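You operate a simulated robot arm through the tools that you are given. There is no shell and no other tool. Be economical: measure what you need, move in short steps, check, and stop when the job is done.

The job below is to be done with a simulated two-armed robot. You get a single attempt, and the scene is never put back.

JOB
Switch off, hold the lamp shell, swap the scorched module for one matching the shell's label, test it, switch off.
Fine: supply off while a module goes out or in, and off at the end; the scorched one goes in the yellow tray; test with the green button.

It is judged by the outcome, as a careful person would: the job done as asked, and still so three seconds after it is handed in. It fails if anything else is knocked over, pushed out of place, dropped, spilled or broken.

ROBOT AND FRAMES
Two 6-joint arms with two-finger parallel grippers on one trunk, on a base that drives. Base frame: it is fixed to the floor where the robot stands at the start and does not move with it; the origin is under the middle of the robot, x ahead of it, y to its left, z up; the surface under the hand at the start is at about z = 85. Units: cm, rad, N and s.
The left shoulder is at the start at [7, 16.6, 144.5], the right one opposite. With the tool pointing down near the work surface each hand reaches from about 38 to 80 cm from the robot's upright axis, wherever it stands, measured 20 degrees to its own side. Places, roughly: green button [50, -30, 90]; pocket of the lamp shell [40, 20, 90]; supply switch [50, -10, 90]; volt dial [50, -20, 90]; yellow tray [30, -50, 90]. Payload 3.91 kg a hand.
The tool frame of a hand sits at the grasp point between the pads (the TCP): z along the fingers, y along the line on which they close. The tips reach 3 cm beyond it. Largest opening 11 cm; finger width 2, thickness 1; the body of the gripper, 4.8 by 11.2 cm, starts 5.5 cm behind the TCP.
Orientation is that of the tool frame in the base frame, as a unit quaternion [x, y, z, w]. With the fingers straight down and closing along the base's y, the tool's x points along the base's -x, its y along +y and its z along -z.

CONTROLS
- The arms move only by the tool servo_tool. It takes "left_moves", "right_moves" or both (then of equal length, played together; a hand with none holds still); each is a list of rows, each a list of 7 numbers: the turn, a rotation vector about the tool's x, y, z in units of 90 degrees (1.0 is 90 degrees), then the shift along the tool's x, y, z in units of 200 mm (1.0 is 200 mm), then the closure in counts, from 0 (fully open) to 255 (shut). In form: [[rx, ry, rz, tx, ty, tz, jaw], ...]. A call has 1 to 20 rows; each row is the pose to reach, as a shift and turn from the pose commanded when the call began, along the tool's axes at that moment. A call with a number of a shift or a turn outside -1 to 1 is refused whole. Each row takes 0.2 s and may step no farther than 5 cm and 0.15 rad from the row before; otherwise, or with a gripper value out of range, the whole call is refused. Where a pose cannot be reached the arm comes as near as it can. A force on the tool above 90 N (or 10 N above the force at the start of the call, whichever is more), or a blocked arm, ends the call early, and 0.2 s more pass. Each finger travels about 10.8 cm/s and halts on what it meets, pressing with about 32 N; the grip force reading is that of the motor and also rises with nothing between the fingers. The clock runs only during rows and for 0.2 s after the last one: add rows that repeat a pose to give the fingers time. It gives the time, the measured TCP pose, the force on the tool (base axes), the opening and the grip force at its end, in the units of the frame above (readings bear some noise), with the torque about the TCP (base axes, N m) and any sound that the robot's microphone picked up, and new pictures: "pictures" is both (left out), scene, wrist or none (wrist: the cameras of the hands that moved).
- Cameras (640 x 400 px; columns grow to the right, rows downward): "scene" is now at [11.21, 0.32, 163.42]; the picture's right is [0.05, -1.00, -0.00], its down [-0.90, -0.05, -0.42] and it looks along [0.42, 0.02, -0.91] (base axes); focal length 254 px, centre (320, 200). "left" rides on the left gripper at [7.7, -0.7, -11.4] in its tool frame; the picture's right is [0.09, 1.00, 0.00], its down [-0.80, 0.07, -0.59] and it looks along [-0.59, 0.05, 0.80] (tool axes); focal length 270 px, centre (320, 200). "right" rides on the right gripper at [7.7, 0.7, -11.4] in its tool frame; the picture's right is [-0.09, 1.00, 0.00], its down [-0.80, -0.07, -0.60] and it looks along [-0.59, -0.05, 0.80] (tool axes); focal length 270 px, centre (320, 200). There is no depth. A picture from a camera that has moved, and an enlarged one, comes with that camera's place and axes in the base frame and with its lens.
- lift_body(by): slides the trunk up (or, below 0, down) by that many cm; the arms and the scene camera ride with it, the base frame stays. It gives what a move gives, with no picture.
- base_move(legs): drives the robot by 1 to 6 legs, each [ahead, left, turn to the left] in cm, cm and rad, along the robot's own axes; the way and the turn of a leg run together, so that a leg with both is an arc; at most 150 cm and 3.142 rad a leg. The arms and the cameras ride along, it lands a little off, and it stops where it bumps. It gives what a move gives, and a new picture of the scene camera.
- head_to(pan, tilt): turns the head with the scene camera to pan (to the left, within 1.501 rad either way) and tilt (down, from -0.506 to 1.204), counted from straight ahead of the robot. It gives what a move gives, and a new picture of the scene camera.
- inspect(camera, box): a new picture of the part [left, top, right, bottom] of that camera's present view, enlarged. No time passes.
- hand_in(): hands the job in; it is judged then, once.

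Go step by step. Nothing tells you exact positions but the pictures and the camera data: compare them with the known pose of the tool, close in by small moves and look again before you grip or let go. The budget is 120 turns and 260 pictures, counting those below and the enlarged ones. Unless the task says otherwise, let go and move clear before handing in, and close with one line.

The tools are called after "Call:" by a JSON object that holds its "op" and its "data". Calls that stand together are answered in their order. servo_tool: Moves the arms, as the interface text tells. Its arguments: {"type":"object","properties":{"left_moves":{"type":"array"},"right_moves":{"type":"array"},"pictures":{"type":"string","enum":["both","scene","wrist","none"]}},"required":[]} The other tools are called the same way: lift_body (by) slides the trunk up or down; base_move (legs) drives the base; head_to (pan, tilt) turns the head that bears the scene camera; inspect (camera, box) takes an enlarged picture of a part of a camera's view; hand_in () hands the job in.

At the start:

```text
time_s: 0.0
left_position: [68.42, 9.78, 109.3]
left_tcp_rot: [0.0, 1.0, -0.001, 0.0]
left_contact_force: [-0.7, -0.5, 0.4]
left_moment: [-0.02, -0.03, -0.02]
left_finger_gap: 11.02
left_grip_force: 0.0
right_position: [43.36, -31.65, 99.94]
right_tcp_rot: [0.0, 1.0, 0.001, 0.002]
right_contact_force: [-0.4, 0.2, 0.3]
right_moment: [0.0, 0.0, 0.0]
right_finger_gap: 10.98
right_grip_force: 0.0
trunk travel left (down, up): [-94.0, 0.0]
robot x, y, heading: [0.05, 0.31, 0.003]
head pan, tilt: [0.051, 1.131]
```

scene: 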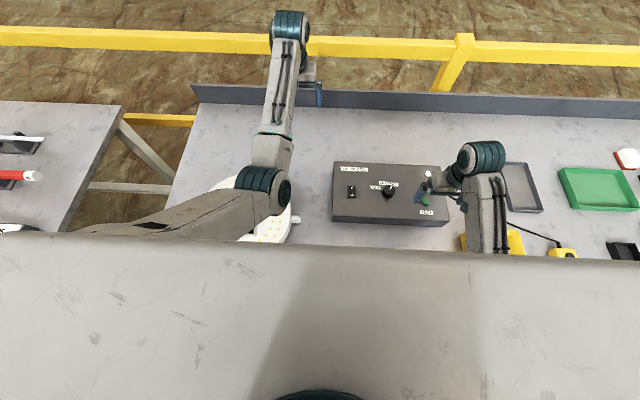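
right: 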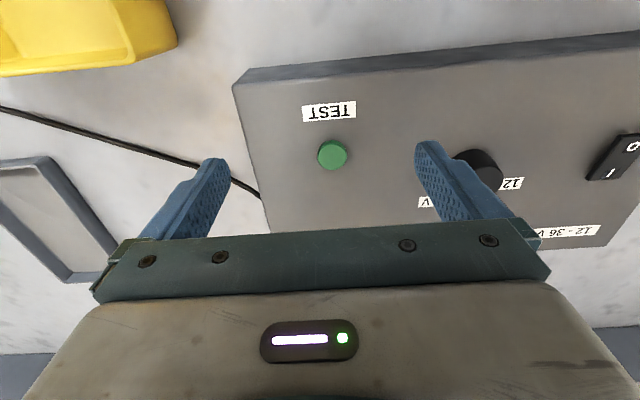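
left: 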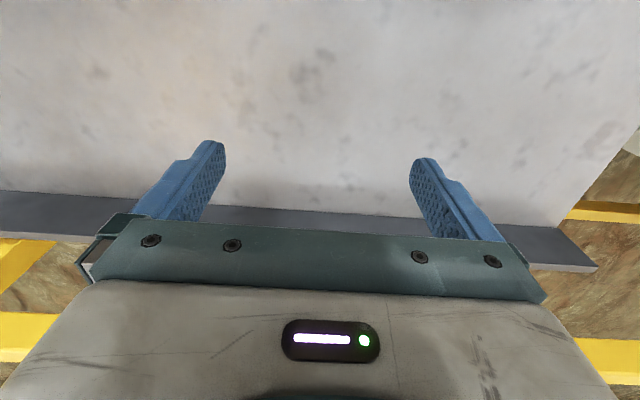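

I see the control box at the middle, the lamp shell hidden behind the left arm, a side table at left and trays at right. I look closer before moving.

Call:
{"op": "inspect", "data": {"camera": "scene", "box": [320, 140, 480, 240]}}

Call:
{"op": "head_to", "data": {"pan": 0.7, "tilt": 0.9}}

Call:
{"op": "head_to", "data": {"pan": -0.7, "tilt": 0.9}}

```text
4.00 times, centred on (400, 190) of scene
camera zoom: at [11.21, 0.32, 163.42], right [0.05, -1.0, 0.0], down [-0.9, -0.05, -0.42], along [0.42, 0.02, -0.91], focal length 1018 px, centre (0, 240)
```

zoom: 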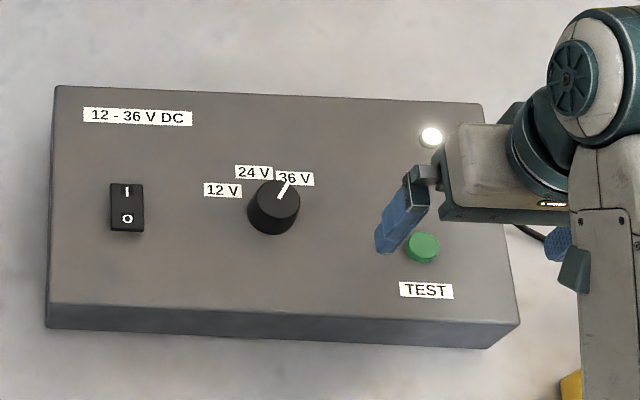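

```text
time_s: 1.0
left_position: [68.43, 9.64, 109.27]
left_tcp_rot: [0.0, 1.0, 0.001, 0.0]
left_contact_force: [-1.2, -0.6, 0.7]
left_moment: [0.0, -0.01, 0.01]
left_finger_gap: 11.01
left_grip_force: 0.1
right_position: [43.44, -31.61, 99.81]
right_tcp_rot: [0.0, 1.0, 0.002, 0.001]
right_contact_force: [0.2, 0.4, -0.5]
right_moment: [0.01, -0.02, 0.01]
right_finger_gap: 11.0
right_grip_force: 0.1
trunk travel left (down, up): [-94.0, 0.0]
robot x, y, heading: [0.05, -0.21, -0.002]
head pan, tilt: [0.7, 0.901]
camera scene: at [10.91, 4.86, 165.01], right [0.64, -0.77, 0.0], down [-0.6, -0.5, -0.62], along [0.48, 0.4, -0.78], focal length 254 px, centre (320, 200)
```

scene: 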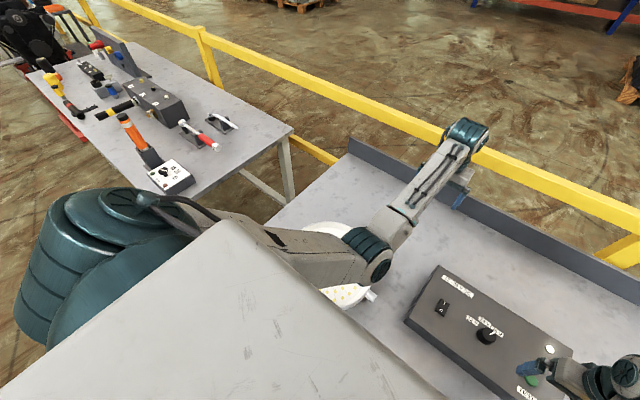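

```text
time_s: 2.6
left_position: [68.5, 9.76, 109.32]
left_tcp_rot: [0.0, 1.0, 0.001, 0.0]
left_contact_force: [0.2, 0.4, -0.2]
left_moment: [0.0, 0.0, 0.05]
left_finger_gap: 10.97
left_grip_force: 0.1
right_position: [43.39, -31.76, 99.99]
right_tcp_rot: [0.0, 1.0, 0.0, 0.002]
right_contact_force: [-0.2, -0.3, 0.0]
right_moment: [0.04, 0.02, -0.02]
right_finger_gap: 11.0
right_grip_force: 0.0
trunk travel left (down, up): [-94.0, 0.0]
robot x, y, heading: [-0.42, -0.31, -0.005]
head pan, tilt: [-0.7, 0.901]
camera scene: at [10.91, -4.85, 165.01], right [-0.64, -0.77, 0.0], down [-0.6, 0.5, -0.62], along [0.48, -0.4, -0.78], focal length 254 px, centre (320, 200)
```

scene: 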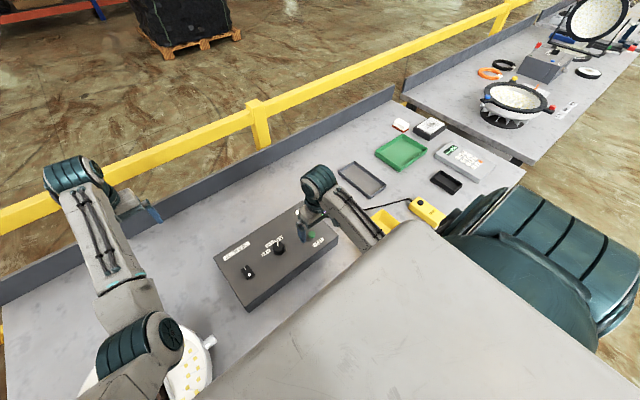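

Trays and candidate modules are at the right end of the bench. I enlarge those areas.

Call:
{"op": "inspect", "data": {"camera": "scene", "box": [330, 100, 530, 225]}}

Call:
{"op": "inspect", "data": {"camera": "scene", "box": [200, 190, 360, 290]}}

Call:
{"op": "inspect", "data": {"camera": "scene", "box": [80, 300, 240, 400]}}

```text
3.20 times, centred on (430, 162) of scene
camera zoom: at [10.91, -4.85, 165.01], right [-0.64, -0.77, 0.0], down [-0.6, 0.5, -0.62], along [0.48, -0.4, -0.78], focal length 814 px, centre (-32, 320)
```

zoom: 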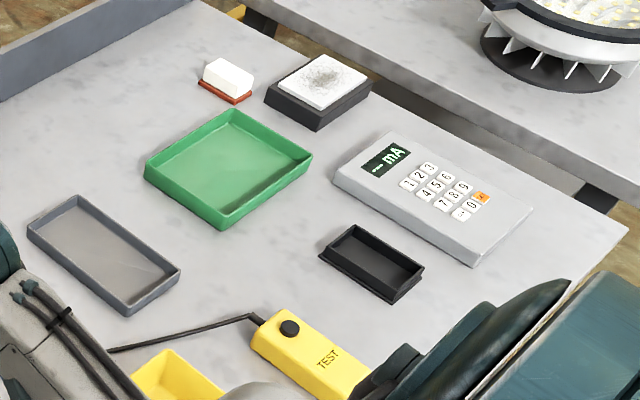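

```text
4.00 times, centred on (280, 240) of scene
camera zoom: at [10.91, -4.85, 165.01], right [-0.64, -0.77, 0.0], down [-0.6, 0.5, -0.62], along [0.48, -0.4, -0.78], focal length 1018 px, centre (480, 40)
```

zoom: 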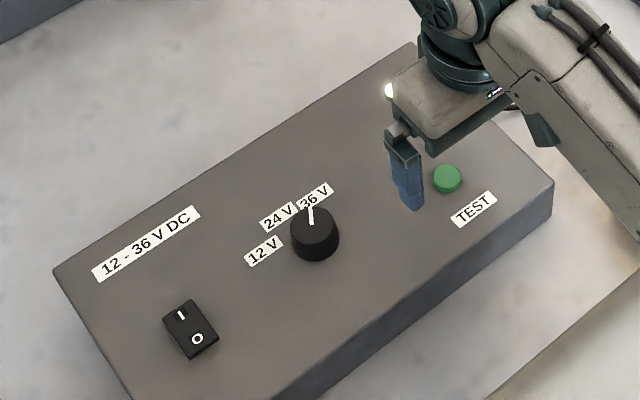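

```text
4.00 times, centred on (160, 350) of scene
camera zoom: at [10.91, -4.85, 165.01], right [-0.64, -0.77, 0.0], down [-0.6, 0.5, -0.62], along [0.48, -0.4, -0.78], focal length 1018 px, centre (960, -400)
```

zoom: 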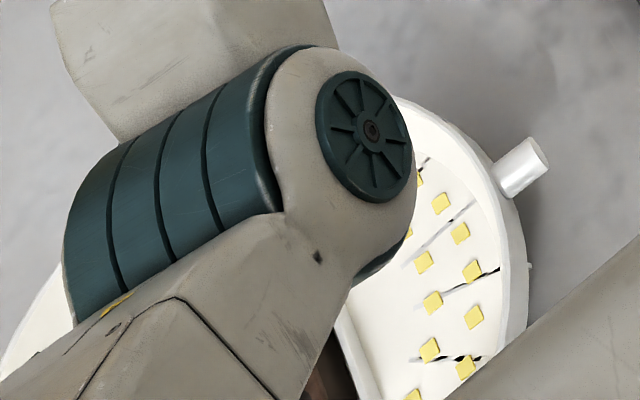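

The shell is half hidden by the left forearm, and spare modules aren't seen yet. I raise the right hand, then back the base off for an unobstructed view.

Call:
{"op": "servo_tool", "data": {"right_moves": [[0, 0, 0, 0, 0, -0.2, 0], [0, 0, 0, 0, 0, -0.4, 0], [0, 0, 0, 0, 0, -0.5, 0]], "pictures": "wrist"}}

Call:
{"op": "base_move", "data": {"legs": [[-35, 0, 0]]}}

Call:
{"op": "head_to", "data": {"pan": 0.0, "tilt": 0.9}}

```text
time_s: 3.4
left_position: [68.47, 9.63, 109.33]
left_tcp_rot: [0.0, 1.0, 0.001, 0.001]
left_contact_force: [-0.3, -0.8, 1.0]
left_moment: [-0.02, -0.03, 0.01]
left_finger_gap: 11.01
left_grip_force: 0.0
right_position: [41.12, -37.07, 105.91]
right_tcp_rot: [0.001, 1.0, 0.007, 0.01]
right_contact_force: [-0.2, 0.3, -0.2]
right_moment: [0.0, 0.0, 0.03]
right_finger_gap: 10.99
right_grip_force: 0.1
right hand out of reach, approached as far as the arm can: row 1, 2, 3
trunk travel left (down, up): [-94.0, 0.0]
robot x, y, heading: [-0.24, -0.11, 0.002]
head pan, tilt: [-0.7, 0.901]
camera right: at [33.21, -36.46, 117.27], right [0.09, 1.0, 0.01], down [0.79, -0.08, 0.61], along [0.61, -0.04, -0.79], focal length 270 px, centre (320, 200)
```

right: 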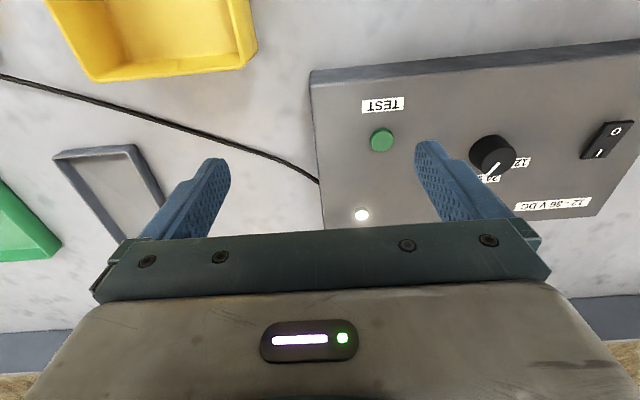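

```text
time_s: 5.6
left_position: [34.19, 9.83, 109.17]
left_tcp_rot: [0.001, 1.0, 0.0, -0.001]
left_contact_force: [0.3, 0.2, 0.7]
left_moment: [0.01, 0.0, -0.01]
left_finger_gap: 11.01
left_grip_force: 0.1
right_position: [6.89, -36.98, 105.9]
right_tcp_rot: [0.0, 1.0, 0.006, 0.008]
right_contact_force: [-0.7, -0.7, 0.2]
right_moment: [0.02, 0.02, 0.01]
right_finger_gap: 11.01
right_grip_force: 0.1
trunk travel left (down, up): [-94.0, 0.0]
robot x, y, heading: [-34.67, -0.08, -0.001]
head pan, tilt: [-0.7, 0.901]
camera scene: at [-23.24, -4.86, 164.98], right [-0.64, -0.77, 0.0], down [-0.6, 0.5, -0.62], along [0.47, -0.4, -0.78], focal length 254 px, centre (320, 200)
```

scene: 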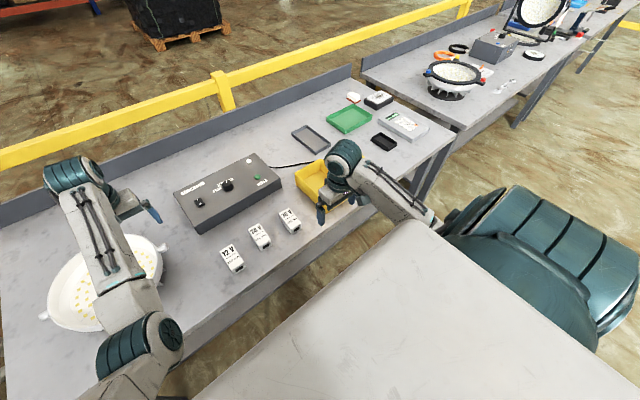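

```text
time_s: 6.7
left_position: [33.95, 9.81, 109.38]
left_tcp_rot: [0.0, 1.0, 0.0, 0.0]
left_contact_force: [-0.2, -1.0, -0.3]
left_moment: [0.02, 0.0, 0.01]
left_finger_gap: 11.01
left_grip_force: 0.0
right_position: [6.85, -37.06, 105.89]
right_tcp_rot: [0.0, 1.0, 0.007, 0.008]
right_contact_force: [-0.1, 0.1, 0.3]
right_moment: [0.03, 0.03, -0.01]
right_finger_gap: 11.01
right_grip_force: 0.1
trunk travel left (down, up): [-94.0, 0.0]
robot x, y, heading: [-34.6, -0.19, 0.003]
head pan, tilt: [0.0, 0.901]
camera scene: at [-21.76, -0.01, 165.01], right [0.0, -1.0, 0.0], down [-0.78, 0.0, -0.62], along [0.62, 0.0, -0.78], focal length 254 px, centre (320, 200)
```

scene: 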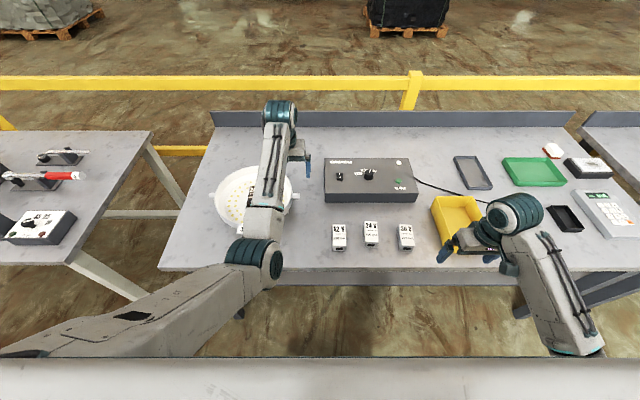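

Now the three spare modules (12, 24, 36 V) show at the near edge. The left hand is above the shell, so I move it aside to the right and look at the shell.

Call:
{"op": "inspect", "data": {"camera": "scene", "box": [310, 150, 430, 260]}}

Call:
{"op": "inspect", "data": {"camera": "scene", "box": [200, 150, 320, 250]}}

Call:
{"op": "inspect", "data": {"camera": "left", "box": [0, 0, 640, 400]}}

```text
3.64 times, centred on (370, 205) of scene
camera zoom: at [-21.76, -0.01, 165.01], right [0.0, -1.0, 0.0], down [-0.78, 0.0, -0.62], along [0.62, 0.0, -0.78], focal length 926 px, centre (138, 182)
```

zoom: 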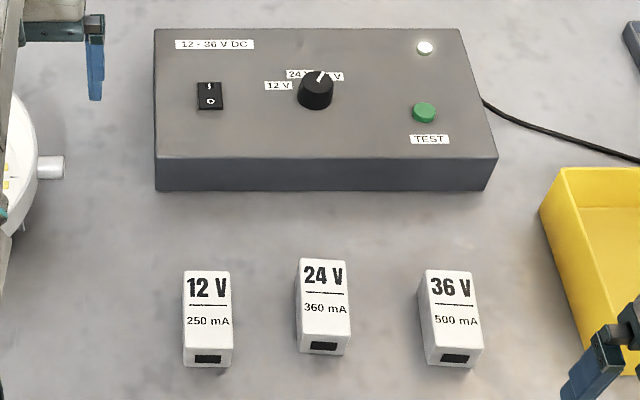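

```text
4.00 times, centred on (260, 200) of scene
camera zoom: at [-21.76, -0.01, 165.01], right [0.0, -1.0, 0.0], down [-0.78, 0.0, -0.62], along [0.62, 0.0, -0.78], focal length 1018 px, centre (560, 200)
```

zoom: 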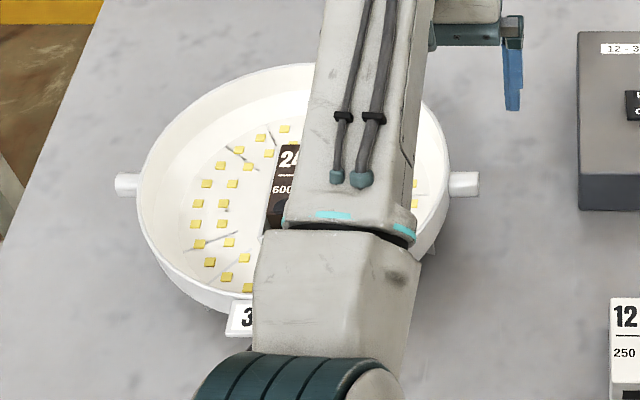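

```text
1.00 times, centred on (320, 200) of left (not enlarged: the box is as wide or as high as the picture)
camera zoom: at [26.24, 9.14, 120.78], right [-0.09, 1.0, 0.0], down [0.8, 0.07, 0.59], along [0.59, 0.05, -0.8], focal length 270 px, centre (320, 200)
```

zoom: 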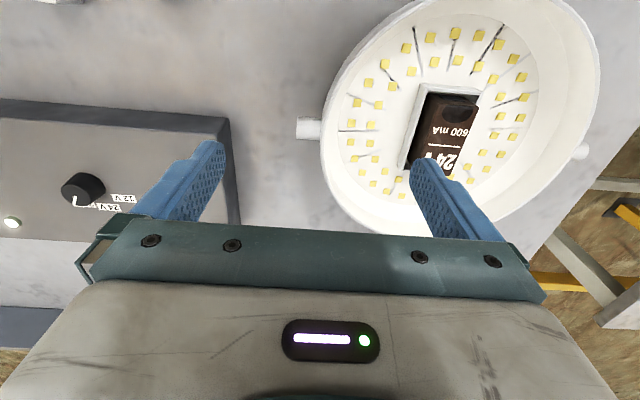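

The shell's front label begins with "3" and the scorched module reads 24 V 600 mA. I pull the left hand back so that the label can be read.

Call:
{"op": "servo_tool", "data": {"left_moves": [[0, 0, 0, 0.2, 0.1, 0, 0], [0, 0, 0, 0.4, 0.2, 0, 0], [0, 0, 0, 0.6, 0.3, 0, 0], [0, 0, 0, 0.8, 0.4, 0, 0], [0, 0, 0, 1.0, 0.5, 0, 0]], "pictures": "both"}}

Call:
{"op": "inspect", "data": {"camera": "scene", "box": [200, 150, 320, 250]}}

```text
time_s: 7.9
left_position: [17.03, 16.0, 101.26]
left_tcp_rot: [0.0, 1.0, 0.0, 0.008]
left_contact_force: [0.1, 0.1, 0.0]
left_moment: [0.01, -0.02, -0.01]
left_finger_gap: 11.01
left_grip_force: 0.0
left hand out of reach, approached as far as the arm can: row 1, 2, 3, 4, 5
right_position: [6.56, -36.98, 106.06]
right_tcp_rot: [-0.001, 1.0, 0.006, 0.01]
right_contact_force: [0.3, 0.2, 0.8]
right_moment: [0.01, -0.05, 0.0]
right_finger_gap: 10.99
right_grip_force: 0.1
trunk travel left (down, up): [-94.0, 0.0]
robot x, y, heading: [-34.54, -0.12, -0.001]
head pan, tilt: [0.0, 0.901]
camera scene: at [-22.18, 0.06, 165.05], right [0.0, -1.0, 0.0], down [-0.78, 0.0, -0.62], along [0.62, 0.0, -0.78], focal length 254 px, centre (320, 200)
camera left: at [9.04, 15.31, 112.54], right [-0.09, 1.0, 0.0], down [0.79, 0.07, 0.61], along [0.6, 0.05, -0.8], focal length 270 px, centre (320, 200)
```

scene: 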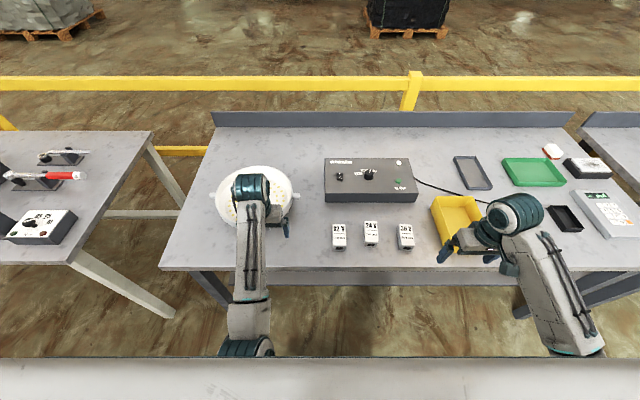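
left: 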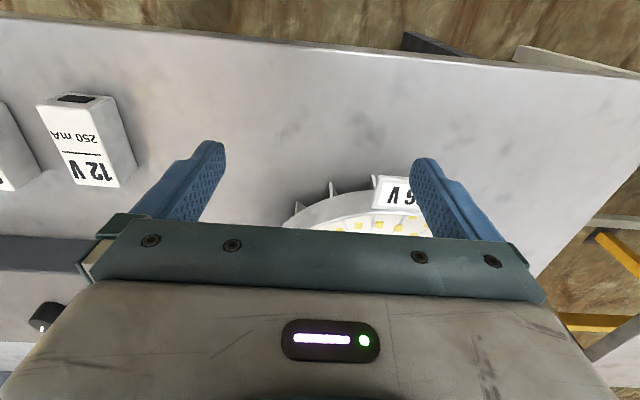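

```text
4.00 times, centred on (260, 200) of scene
camera zoom: at [-22.18, 0.06, 165.05], right [0.0, -1.0, 0.0], down [-0.78, 0.0, -0.62], along [0.62, 0.0, -0.78], focal length 1018 px, centre (560, 200)
```

zoom: 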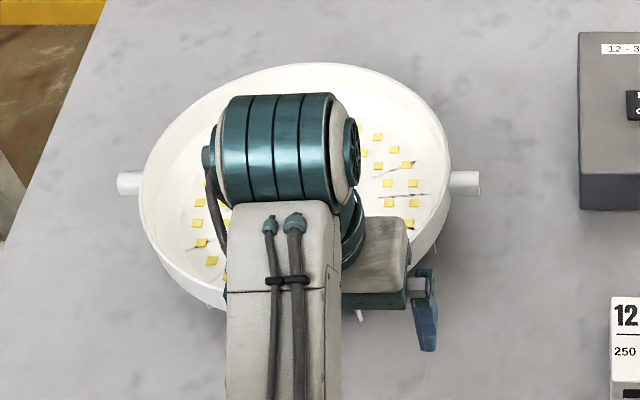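

Label shows "…6 V", so 36 V. I swing the left hand to the left of the shell to see all of it.

Call:
{"op": "servo_tool", "data": {"left_moves": [[0, 0, 0, 0, 0.2, -0.1, 0], [0, 0, 0, 0, 0.4, -0.2, 0], [0, 0, 0, 0, 0.6, -0.3, 0], [0, 0, 0, 0, 0.8, -0.3, 0], [0, 0, 0, 0, 1.0, -0.3, 0]], "pictures": "none"}}

Call:
{"op": "servo_tool", "data": {"left_moves": [[0, 0, 0, 0, 0.2, 0, 0], [0, 0, 0, 0, 0.4, 0, 0], [0, 0, 0, 0, 0.4, 0, 0]], "pictures": "none"}}

Call:
{"op": "inspect", "data": {"camera": "scene", "box": [190, 150, 320, 250]}}

Call:
{"op": "inspect", "data": {"camera": "scene", "box": [310, 150, 530, 280]}}

```text
time_s: 9.1
left_position: [17.66, 38.41, 103.72]
left_tcp_rot: [0.0, 1.0, -0.002, 0.006]
left_contact_force: [0.1, 0.0, -0.7]
left_moment: [-0.02, 0.0, 0.01]
left_finger_gap: 10.98
left_grip_force: 0.1
left hand out of reach, approached as far as the arm can: row 1, 2, 3, 4, 5
right_position: [6.79, -36.75, 106.15]
right_tcp_rot: [0.0, 1.0, 0.004, 0.01]
right_contact_force: [0.5, 0.8, 0.4]
right_moment: [-0.02, -0.01, -0.04]
right_finger_gap: 11.0
right_grip_force: 0.2
trunk travel left (down, up): [-94.0, 0.0]
robot x, y, heading: [-34.4, 0.33, 0.001]
head pan, tilt: [0.0, 0.901]
```

```text
time_s: 9.9
left_position: [17.76, 46.0, 103.83]
left_tcp_rot: [-0.001, 1.0, 0.001, 0.0]
left_contact_force: [-0.2, -0.6, -0.1]
left_moment: [0.01, -0.01, 0.0]
left_finger_gap: 11.0
left_grip_force: 0.1
right_position: [6.79, -37.14, 105.96]
right_tcp_rot: [0.0, 1.0, 0.006, 0.009]
right_contact_force: [0.2, 0.0, -0.4]
right_moment: [0.01, -0.02, 0.0]
right_finger_gap: 11.0
right_grip_force: 0.2
trunk travel left (down, up): [-94.0, 0.0]
robot x, y, heading: [-34.49, 0.11, 0.002]
head pan, tilt: [0.0, 0.901]
```

```text
4.00 times, centred on (255, 200) of scene
camera zoom: at [-21.78, -0.15, 165.01], right [0.0, -1.0, 0.0], down [-0.78, 0.0, -0.62], along [0.62, 0.0, -0.78], focal length 1018 px, centre (580, 200)
```

zoom: 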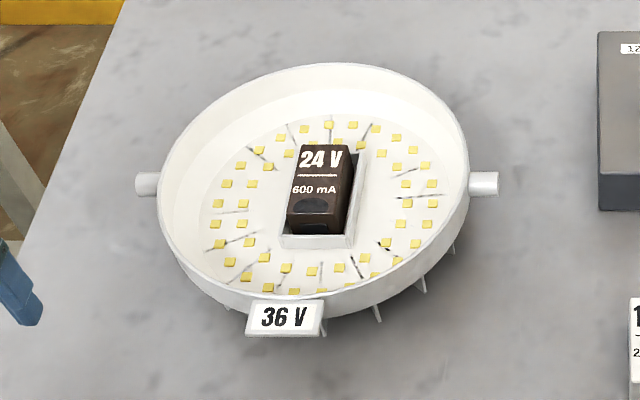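

```text
2.91 times, centred on (420, 215) of scene
camera zoom: at [-21.78, -0.15, 165.01], right [0.0, -1.0, 0.0], down [-0.78, 0.0, -0.62], along [0.62, 0.0, -0.78], focal length 740 px, centre (29, 156)
```

zoom: 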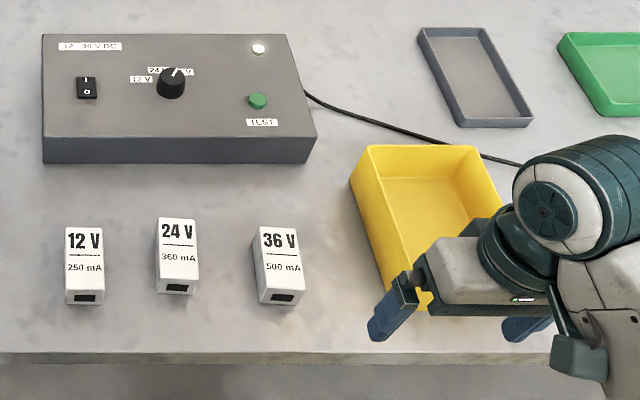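

The shell's label says 36 V, so the 36 V 500 mA spare (around [22.6, -29]) is the one. I drive forward to x ≈ -18, from where both hands reach everything.

Call:
{"op": "base_move", "data": {"legs": [[16.5, 0, 0]]}}

Call:
{"op": "servo_tool", "data": {"right_moves": [[0, 0, 0, -0.2, 0.2, 0, 0], [0, 0, 0, -0.4, 0.4, 0, 50], [0, 0, 0, -0.6, 0.6, 0, 150], [0, 0, 0, -0.8, 0.8, 0, 255], [0, 0, 0, -0.9, 1.0, 0, 255], [0, 0, 0, -0.9, 1.0, 0, 255]], "pictures": "wrist"}}

```text
time_s: 11.3
left_position: [34.23, 45.86, 104.07]
left_tcp_rot: [0.002, 1.0, -0.001, 0.002]
left_contact_force: [-0.6, 0.0, -0.3]
left_moment: [0.01, -0.03, -0.01]
left_finger_gap: 11.01
left_grip_force: 0.0
right_position: [22.88, -37.21, 106.09]
right_tcp_rot: [0.002, 1.0, 0.006, 0.01]
right_contact_force: [0.1, 1.2, -0.1]
right_moment: [-0.03, -0.02, 0.0]
right_finger_gap: 10.98
right_grip_force: 0.1
trunk travel left (down, up): [-94.0, 0.0]
robot x, y, heading: [-17.87, 0.07, -0.004]
head pan, tilt: [0.0, 0.901]
camera scene: at [-5.67, -0.08, 165.05], right [0.0, -1.0, 0.0], down [-0.78, 0.0, -0.62], along [0.62, 0.0, -0.78], focal length 254 px, centre (320, 200)
```

scene: 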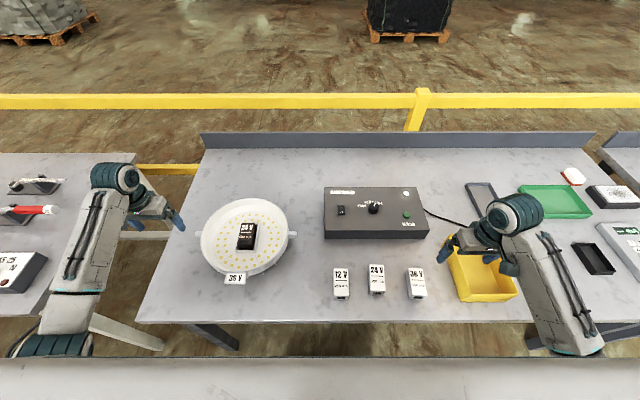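

```text
refused: row 1 steps farther than a row can; nothing moved
```

Good view now. I bring the right hand, closed, over the supply switch.

Call:
{"op": "servo_tool", "data": {"right_moves": [[0, 0, 0, -0.15, 0.16, 0, 0], [0, 0, 0, -0.3, 0.32, 0, 50], [0, 0, 0, -0.45, 0.48, 0, 150], [0, 0, 0, -0.6, 0.64, 0, 255], [0, 0, 0, -0.75, 0.8, 0, 255], [0, 0, 0, -0.85, 0.96, 0, 255]], "pictures": "wrist"}}

Call:
{"op": "inspect", "data": {"camera": "scene", "box": [190, 180, 300, 300]}}

```text
time_s: 12.7
left_position: [34.56, 46.3, 103.63]
left_tcp_rot: [0.002, 1.0, -0.001, 0.0]
left_contact_force: [-0.1, 1.1, -0.3]
left_moment: [-0.03, -0.02, 0.02]
left_finger_gap: 11.02
left_grip_force: 0.1
right_position: [41.76, -17.2, 103.89]
right_tcp_rot: [0.002, 1.0, 0.004, 0.01]
right_contact_force: [0.5, 0.3, 0.2]
right_moment: [0.03, 0.05, -0.05]
right_finger_gap: 0.0
right_grip_force: 31.7
right hand out of reach, approached as far as the arm can: row 1, 2, 3, 4, 5, 6
trunk travel left (down, up): [-94.0, 0.0]
robot x, y, heading: [-18.03, -0.14, -0.001]
head pan, tilt: [0.0, 0.901]
camera right: at [33.72, -16.5, 115.17], right [0.09, 1.0, 0.01], down [0.79, -0.08, 0.61], along [0.61, -0.05, -0.79], focal length 270 px, centre (320, 200)
```

right: 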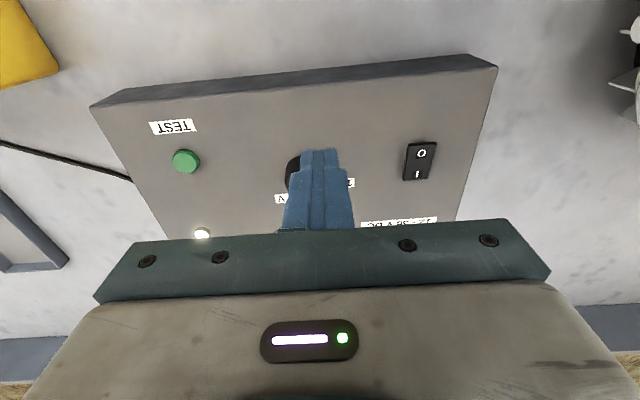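

```text
3.33 times, centred on (245, 240) of scene
camera zoom: at [-5.09, 0.25, 165.0], right [0.0, -1.0, 0.0], down [-0.78, 0.0, -0.62], along [0.62, 0.0, -0.78], focal length 848 px, centre (570, 67)
```

zoom: 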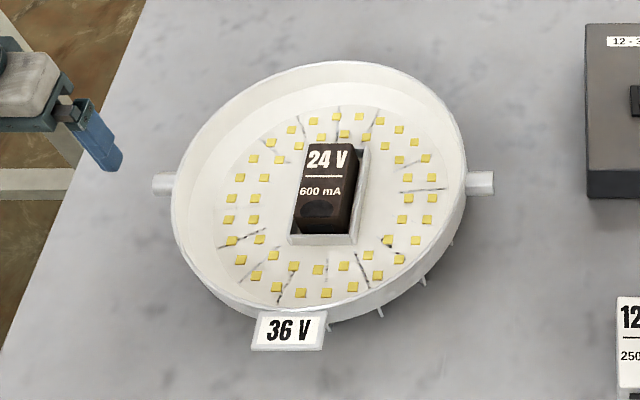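

The switch's O end is at about [47, -7.3, 92]; I first lower a bit to get back into reach and learn the commanded pose.

Call:
{"op": "servo_tool", "data": {"right_moves": [[0, 0, 0, 0, 0, 0.15, 255], [0, 0, 0, 0, 0, 0.25, 255], [0, 0, 0, 0, 0, 0.25, 255]], "pictures": "none"}}

```text
time_s: 13.5
left_position: [34.43, 46.08, 103.74]
left_tcp_rot: [0.002, 1.0, 0.001, 0.0]
left_contact_force: [0.0, 0.0, 0.0]
left_moment: [0.0, 0.02, 0.04]
left_finger_gap: 10.99
left_grip_force: 0.1
right_position: [41.65, -17.18, 98.84]
right_tcp_rot: [0.001, 1.0, 0.006, 0.009]
right_contact_force: [-0.7, 0.4, 0.4]
right_moment: [0.0, 0.01, -0.02]
right_finger_gap: 0.0
right_grip_force: 32.1
trunk travel left (down, up): [-94.0, 0.0]
robot x, y, heading: [-17.94, -0.08, -0.003]
head pan, tilt: [0.0, 0.901]
```

Call:
{"op": "servo_tool", "data": {"right_moves": [[0, 0, 0, -0.1, 0.2, 0, 255], [0, 0, 0, -0.2, 0.4, 0, 255], [0, 0, 0, -0.26, 0.495, 0, 255], [0, 0, 0, -0.26, 0.495, 0, 255]], "pictures": "both"}}

Call:
{"op": "inspect", "data": {"camera": "right", "box": [220, 90, 420, 230]}}

Call:
{"op": "inspect", "data": {"camera": "scene", "box": [310, 170, 440, 260]}}

```text
time_s: 14.5
left_position: [34.55, 45.84, 103.85]
left_tcp_rot: [0.001, 1.0, 0.0, 0.0]
left_contact_force: [-1.1, 0.0, 0.2]
left_moment: [0.0, 0.03, -0.01]
left_finger_gap: 11.0
left_grip_force: 0.1
right_position: [46.86, -7.63, 99.07]
right_tcp_rot: [0.002, 1.0, 0.005, 0.009]
right_contact_force: [0.7, -0.6, -0.3]
right_moment: [-0.01, -0.01, 0.01]
right_finger_gap: 0.0
right_grip_force: 32.5
trunk travel left (down, up): [-94.0, 0.0]
robot x, y, heading: [-17.9, -0.2, -0.003]
head pan, tilt: [0.0, 0.901]
camera scene: at [-5.23, -0.08, 165.01], right [0.0, -1.0, 0.0], down [-0.78, 0.0, -0.62], along [0.62, 0.0, -0.78], focal length 254 px, centre (320, 200)
camera right: at [38.89, -7.04, 110.26], right [0.09, 1.0, 0.01], down [0.79, -0.08, 0.61], along [0.61, -0.05, -0.79], focal length 270 px, centre (320, 200)
```

scene: 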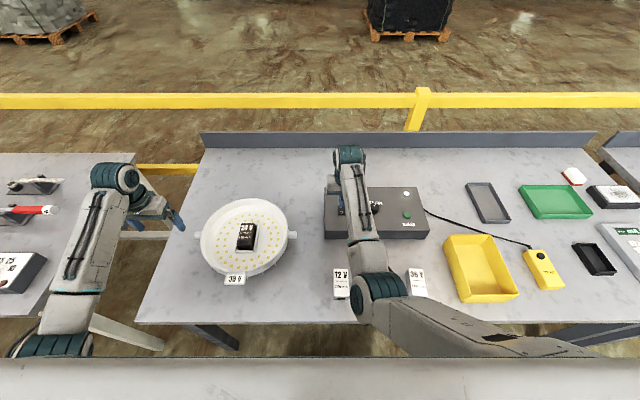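
right: 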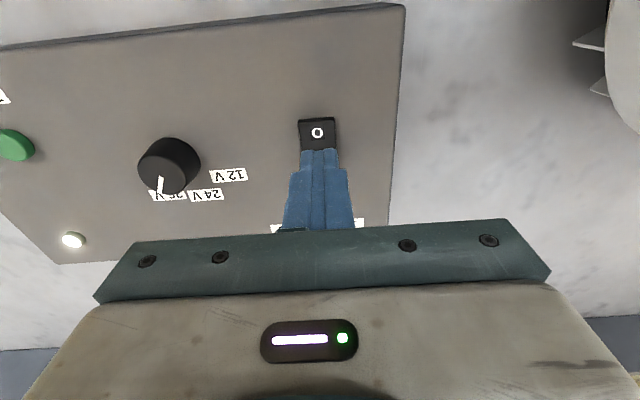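

```text
2.86 times, centred on (320, 160) of right
camera zoom: at [38.89, -7.04, 110.26], right [0.09, 1.0, 0.01], down [0.79, -0.08, 0.61], along [0.61, -0.05, -0.79], focal length 772 px, centre (320, 314)
```

zoom: 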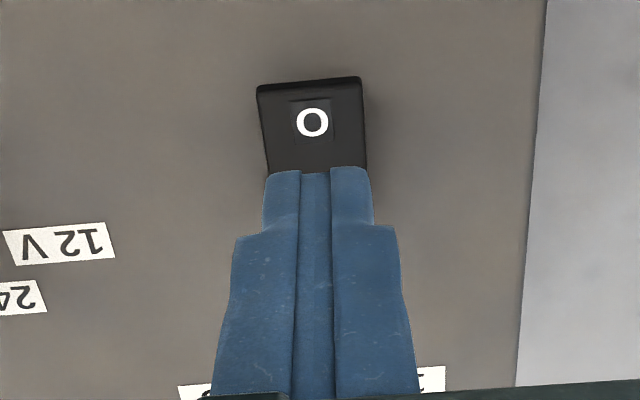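

```text
4.44 times, centred on (375, 215) of scene
camera zoom: at [-5.23, -0.08, 165.01], right [0.0, -1.0, 0.0], down [-0.78, 0.0, -0.62], along [0.62, 0.0, -0.78], focal length 1131 px, centre (76, 133)
```

zoom: 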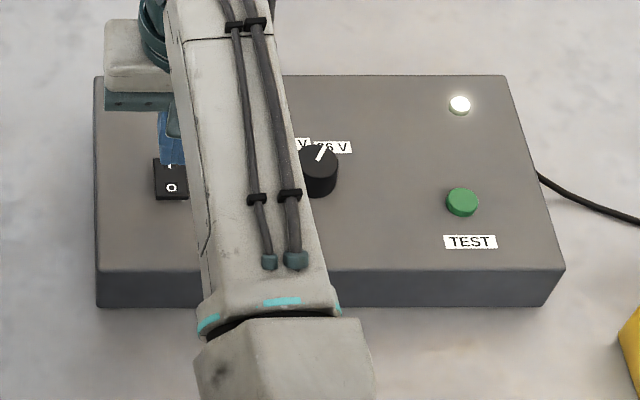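

Dial pointer sits at 36 V and the lit lamp shows supply on. The closed tips are above the O end; I press down gradually.

Call:
{"op": "servo_tool", "data": {"right_moves": [[0, 0, 0, 0.005, -0.005, 0.05, 255], [0, 0, 0, 0.005, -0.005, 0.1, 255], [0, 0, 0, 0.005, -0.005, 0.125, 255], [0, 0, 0, 0.005, -0.005, 0.15, 255], [0, 0, 0, 0.005, -0.005, 0.15, 255]], "pictures": "wrist"}}

```text
time_s: 15.7
left_position: [34.57, 46.05, 103.74]
left_tcp_rot: [0.002, 1.0, 0.001, 0.0]
left_contact_force: [-0.9, -0.6, -0.3]
left_moment: [0.0, -0.01, 0.01]
left_finger_gap: 11.01
left_grip_force: 0.0
right_position: [46.89, -7.47, 95.96]
right_tcp_rot: [0.001, 1.0, 0.006, 0.009]
right_contact_force: [0.3, -0.7, -0.8]
right_moment: [0.03, 0.03, 0.0]
right_finger_gap: 0.0
right_grip_force: 32.3
trunk travel left (down, up): [-94.0, 0.0]
robot x, y, heading: [-17.85, 0.1, -0.006]
head pan, tilt: [0.0, 0.901]
camera right: at [38.9, -6.89, 107.24], right [0.09, 1.0, 0.01], down [0.79, -0.08, 0.61], along [0.61, -0.04, -0.79], focal length 270 px, centre (320, 200)
```

right: 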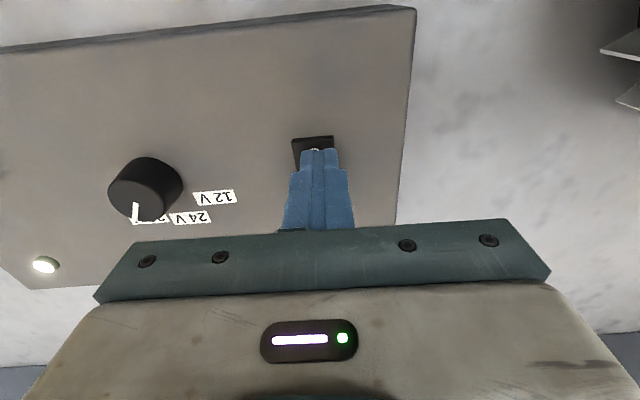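

Call:
{"op": "servo_tool", "data": {"right_moves": [[0, 0, 0, 0, -0.015, 0.025, 255], [0, 0, 0, 0, -0.015, 0.05, 255], [0, 0, 0, 0, -0.015, 0.075, 255], [0, 0, 0, 0, -0.015, 0.1, 255], [0, 0, 0, 0, -0.015, 0.1, 255]], "pictures": "wrist"}}

```text
time_s: 16.9
left_position: [33.9, 46.06, 104.26]
left_tcp_rot: [0.001, 1.0, 0.0, 0.004]
left_contact_force: [1.1, 0.2, -0.2]
left_moment: [0.0, -0.01, -0.01]
left_finger_gap: 10.97
left_grip_force: 0.0
right_position: [46.71, -7.87, 95.05]
right_tcp_rot: [0.001, 1.0, 0.006, 0.019]
right_contact_force: [3.2, -5.9, 56.1]
right_moment: [-0.29, -0.73, 0.57]
right_finger_gap: 0.02
right_grip_force: 32.0
trunk travel left (down, up): [-94.0, 0.0]
robot x, y, heading: [-17.92, -0.15, -0.004]
head pan, tilt: [0.0, 0.901]
camera right: at [38.6, -7.22, 106.18], right [0.09, 1.0, 0.02], down [0.78, -0.08, 0.62], along [0.62, -0.04, -0.78], focal length 270 px, centre (320, 200)
```

right: 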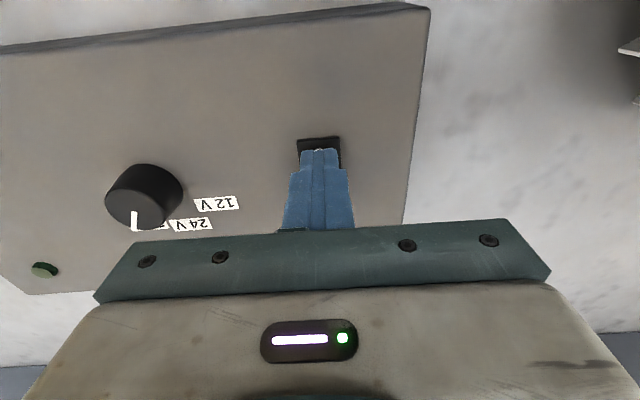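

The lamp went out: supply off. I lift the right hand and take it back toward the spares, checking the switch.

Call:
{"op": "servo_tool", "data": {"right_moves": [[0, 0, 0, 0, 0, -0.15, 255], [0, 0, 0, 0, 0, -0.35, 255], [0, 0, 0, 0, -0.2, -0.4, 255], [0, 0, 0, 0.15, -0.35, -0.4, 200], [0, 0, 0, 0.3, -0.5, -0.4, 100], [0, 0, 0, 0.45, -0.65, -0.4, 50], [0, 0, 0, 0.6, -0.8, -0.4, 0], [0, 0, 0, 0.75, -0.9, -0.4, 0]], "pictures": "both"}}

Call:
{"op": "inspect", "data": {"camera": "scene", "box": [310, 170, 440, 260]}}

```text
time_s: 18.7
left_position: [34.29, 45.96, 103.95]
left_tcp_rot: [0.002, 1.0, 0.001, 0.001]
left_contact_force: [-0.2, 0.5, 0.3]
left_moment: [0.02, -0.04, 0.01]
left_finger_gap: 11.01
left_grip_force: 0.1
right_position: [31.88, -26.25, 99.92]
right_tcp_rot: [0.0, 1.0, 0.006, 0.011]
right_contact_force: [-0.5, 0.0, 0.3]
right_moment: [0.0, 0.0, 0.0]
right_finger_gap: 11.02
right_grip_force: 0.1
right hand out of reach, approached as far as the arm can: row 7, 8
trunk travel left (down, up): [-94.0, 0.0]
robot x, y, heading: [-18.04, -0.01, 0.0]
head pan, tilt: [0.0, 0.901]
camera scene: at [-5.47, -0.19, 165.04], right [0.0, -1.0, 0.0], down [-0.78, 0.0, -0.62], along [0.62, 0.0, -0.78], focal length 254 px, centre (320, 200)
camera right: at [23.87, -25.66, 111.23], right [0.09, 1.0, 0.02], down [0.79, -0.08, 0.61], along [0.61, -0.04, -0.79], focal length 270 px, centre (320, 200)
```

scene: 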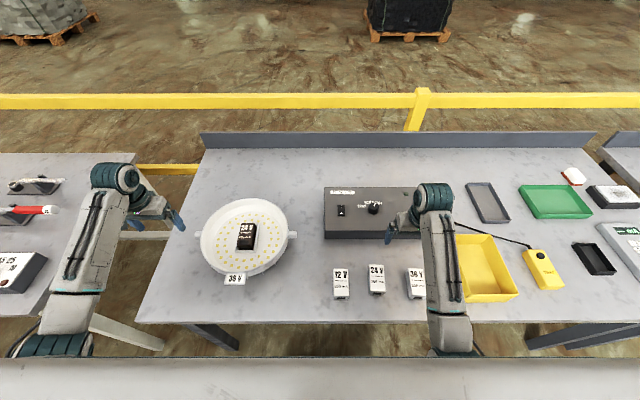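
right: 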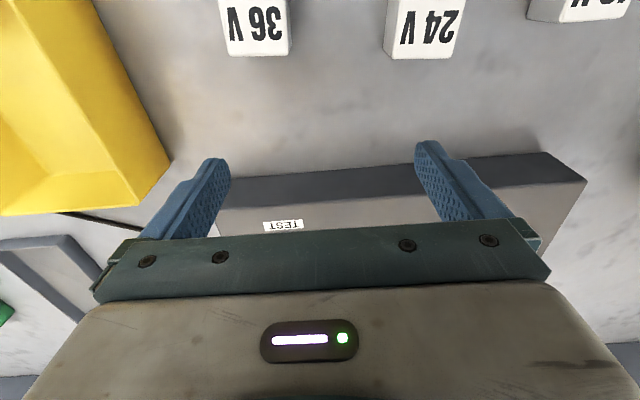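

```text
4.44 times, centred on (375, 215) of scene
camera zoom: at [-5.47, -0.19, 165.04], right [0.0, -1.0, 0.0], down [-0.78, 0.0, -0.62], along [0.62, 0.0, -0.78], focal length 1131 px, centre (76, 133)
```

zoom: 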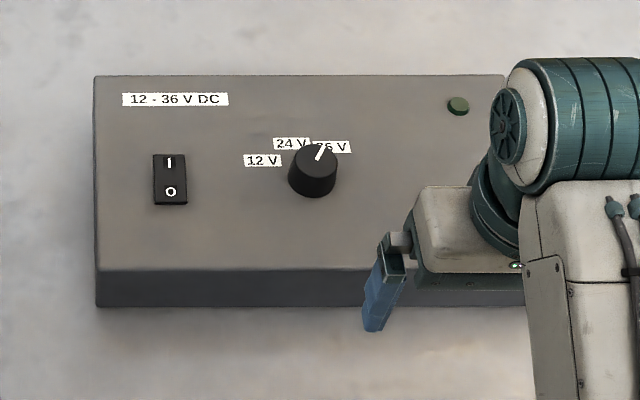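

Box unmoved, switch on O, lamp dark. Now I turn the left hand 90° so its fingers straddle the shell's left knob (about [38, 40.4, 92]) and its camera looks at the shell.

Call:
{"op": "servo_tool", "data": {"left_moves": [[0, 0, 0.0909, 0, 0, 0, 0], [0, 0, 0.1818, 0, 0, 0, 0], [0, 0, 0.2727, 0, 0, 0, 0], [0, 0, 0.3636, -0.02, 0, 0, 0], [0, 0, 0.4545, -0.04, 0, 0, 0], [0, 0, 0.5454, -0.06, 0, 0, 0], [0, 0, 0.6363, -0.08, 0, 0, 0], [0, 0, 0.7272, -0.1, 0, 0, 0], [0, 0, 0.8181, -0.12, 0, 0, 0], [0, 0, 0.909, -0.15, 0, 0, 0], [0, 0, 1.0, -0.18, 0, 0, 0], [0, 0, 1.0, -0.18, 0, 0, 0]], "pictures": "wrist"}}

```text
time_s: 21.3
left_position: [38.07, 45.96, 103.79]
left_tcp_rot: [0.709, 0.705, 0.0, -0.001]
left_contact_force: [-0.9, -0.7, 0.2]
left_moment: [0.01, 0.01, 0.03]
left_finger_gap: 10.99
left_grip_force: 0.0
right_position: [32.16, -26.18, 99.83]
right_tcp_rot: [0.002, 1.0, 0.006, 0.011]
right_contact_force: [-0.9, -0.3, 0.1]
right_moment: [0.02, -0.03, 0.03]
right_finger_gap: 10.99
right_grip_force: 0.1
trunk travel left (down, up): [-94.0, 0.0]
robot x, y, heading: [-17.93, 0.43, -0.002]
head pan, tilt: [0.0, 0.901]
camera left: at [37.34, 53.74, 115.26], right [1.0, 0.08, 0.0], down [0.07, -0.8, 0.59], along [0.05, -0.59, -0.8], focal length 270 px, centre (320, 200)
```

left: 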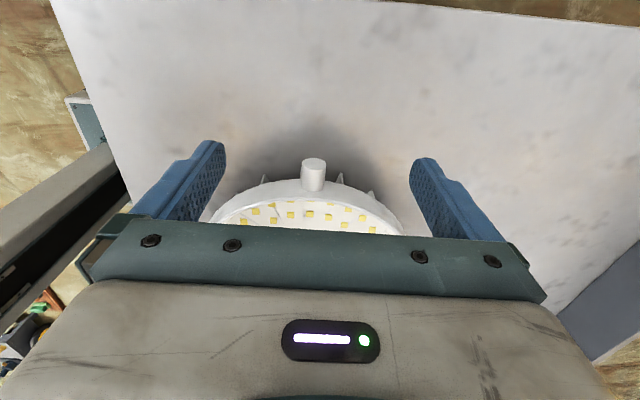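

Knob confirmed at about [37.9, 40]. I move over it and descend partway.

Call:
{"op": "servo_tool", "data": {"left_moves": [[0, 0, 0, -0.15, 0, 0, 0], [0, 0, 0, -0.285, 0, 0, 0], [0, 0, 0, -0.285, 0, 0.2, 0], [0, 0, 0, -0.285, 0, 0.35, 0], [0, 0, 0, -0.285, 0, 0.35, 0]], "pictures": "both"}}

Call:
{"op": "inspect", "data": {"camera": "scene", "box": [150, 170, 310, 290]}}

```text
time_s: 22.5
left_position: [38.2, 40.18, 96.78]
left_tcp_rot: [0.709, 0.706, 0.0, -0.001]
left_contact_force: [0.2, -0.5, -0.3]
left_moment: [0.0, -0.01, 0.0]
left_finger_gap: 11.02
left_grip_force: 0.0
right_position: [32.11, -26.27, 99.98]
right_tcp_rot: [0.002, 1.0, 0.005, 0.011]
right_contact_force: [0.5, -0.1, -0.3]
right_moment: [-0.01, -0.02, -0.02]
right_finger_gap: 11.01
right_grip_force: 0.0
trunk travel left (down, up): [-94.0, 0.0]
robot x, y, heading: [-17.94, -0.19, -0.002]
head pan, tilt: [0.0, 0.901]
camera scene: at [-5.21, -0.16, 165.01], right [0.0, -1.0, 0.0], down [-0.78, 0.0, -0.62], along [0.62, 0.0, -0.78], focal length 254 px, centre (320, 200)
camera left: at [37.33, 47.96, 108.24], right [1.0, 0.08, 0.0], down [0.07, -0.8, 0.59], along [0.05, -0.59, -0.8], focal length 270 px, centre (320, 200)
```

scene: 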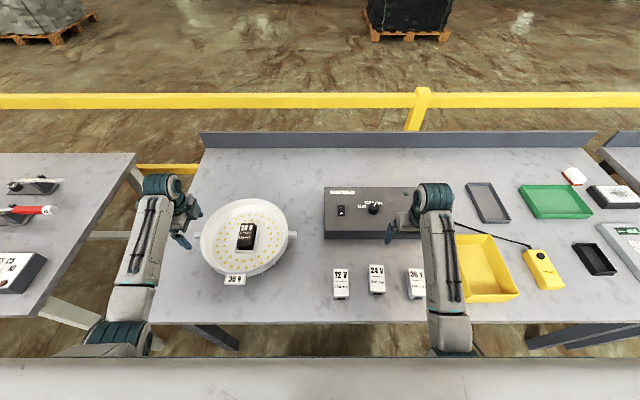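
left: 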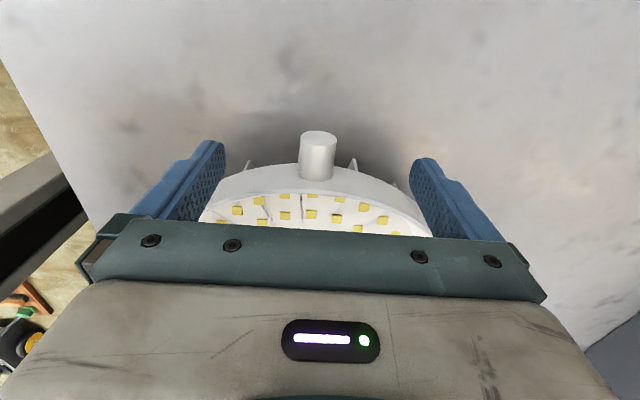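

```text
3.33 times, centred on (230, 230) of scene
camera zoom: at [-5.21, -0.16, 165.01], right [0.0, -1.0, 0.0], down [-0.78, 0.0, -0.62], along [0.62, 0.0, -0.78], focal length 848 px, centre (620, 100)
```

zoom: 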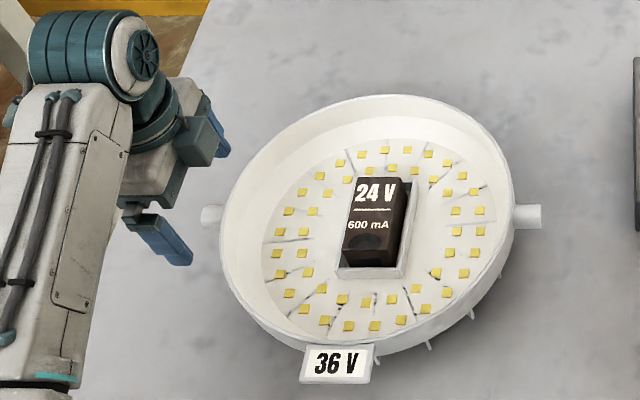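

Call:
{"op": "servo_tool", "data": {"left_moves": [[0, 0, 0, 0, -0.015, 0.1, 0], [0, 0, 0, 0, -0.015, 0.18, 0], [0, 0, 0, 0, -0.015, 0.23, 60], [0, 0, 0, 0, -0.015, 0.23, 120], [0, 0, 0, 0, -0.015, 0.23, 150]], "pictures": "wrist"}}

```text
time_s: 23.7
left_position: [37.79, 40.32, 92.2]
left_tcp_rot: [0.709, 0.706, -0.001, 0.0]
left_contact_force: [-0.3, -0.2, -0.2]
left_moment: [0.0, 0.0, 0.0]
left_finger_gap: 4.52
left_grip_force: 0.0
right_position: [32.12, -26.26, 99.97]
right_tcp_rot: [0.001, 1.0, 0.005, 0.011]
right_contact_force: [-0.1, 0.8, 0.2]
right_moment: [0.01, -0.01, -0.01]
right_finger_gap: 11.0
right_grip_force: 0.1
trunk travel left (down, up): [-94.0, 0.0]
robot x, y, heading: [-17.8, 0.21, -0.002]
head pan, tilt: [0.0, 0.901]
camera left: at [37.08, 48.04, 103.6], right [1.0, 0.08, 0.0], down [0.07, -0.8, 0.59], along [0.05, -0.59, -0.8], focal length 270 px, centre (320, 200)
```

left: 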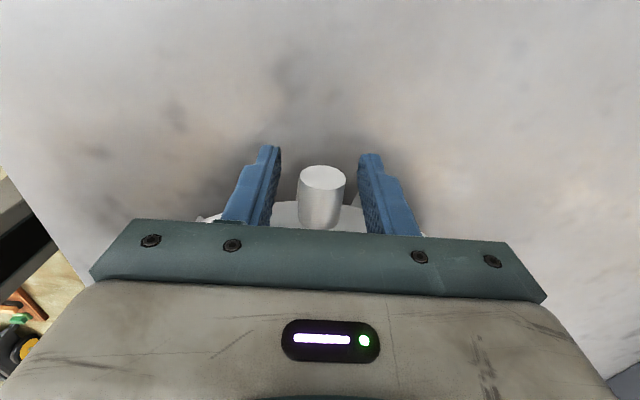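

Knob is centred between the fingers; I close on it.

Call:
{"op": "servo_tool", "data": {"left_moves": [[0, 0, 0, -0.015, 0.005, 0, 180], [0, 0, 0, -0.015, 0.005, 0, 200], [0, 0, 0, -0.015, 0.005, 0, 255], [0, 0, 0, -0.015, 0.005, 0, 255]], "pictures": "wrist"}}

Call:
{"op": "inspect", "data": {"camera": "scene", "box": [150, 170, 310, 290]}}

```text
time_s: 24.7
left_position: [38.0, 40.03, 92.13]
left_tcp_rot: [0.709, 0.706, 0.0, 0.0]
left_contact_force: [0.5, 0.1, 0.0]
left_moment: [0.23, -0.01, 0.29]
left_finger_gap: 2.4
left_grip_force: 32.3
right_position: [32.08, -26.19, 99.87]
right_tcp_rot: [0.002, 1.0, 0.006, 0.011]
right_contact_force: [-0.2, 0.2, 0.2]
right_moment: [0.02, -0.01, -0.01]
right_finger_gap: 10.99
right_grip_force: 0.0
trunk travel left (down, up): [-94.0, 0.0]
robot x, y, heading: [-18.11, -0.01, -0.003]
head pan, tilt: [0.0, 0.901]
camera left: at [37.17, 47.73, 103.62], right [1.0, 0.08, 0.0], down [0.07, -0.8, 0.59], along [0.05, -0.59, -0.8], focal length 270 px, centre (320, 200)
```

left: 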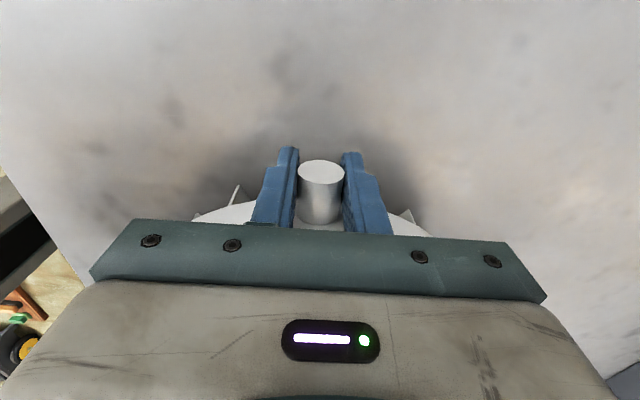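

```text
3.33 times, centred on (230, 230) of scene
camera zoom: at [-5.19, -0.04, 165.01], right [0.0, -1.0, 0.0], down [-0.78, 0.0, -0.62], along [0.62, 0.0, -0.78], focal length 848 px, centre (620, 100)
```

zoom: 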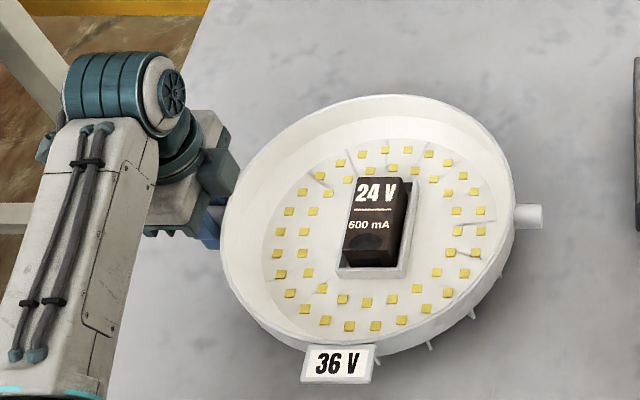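

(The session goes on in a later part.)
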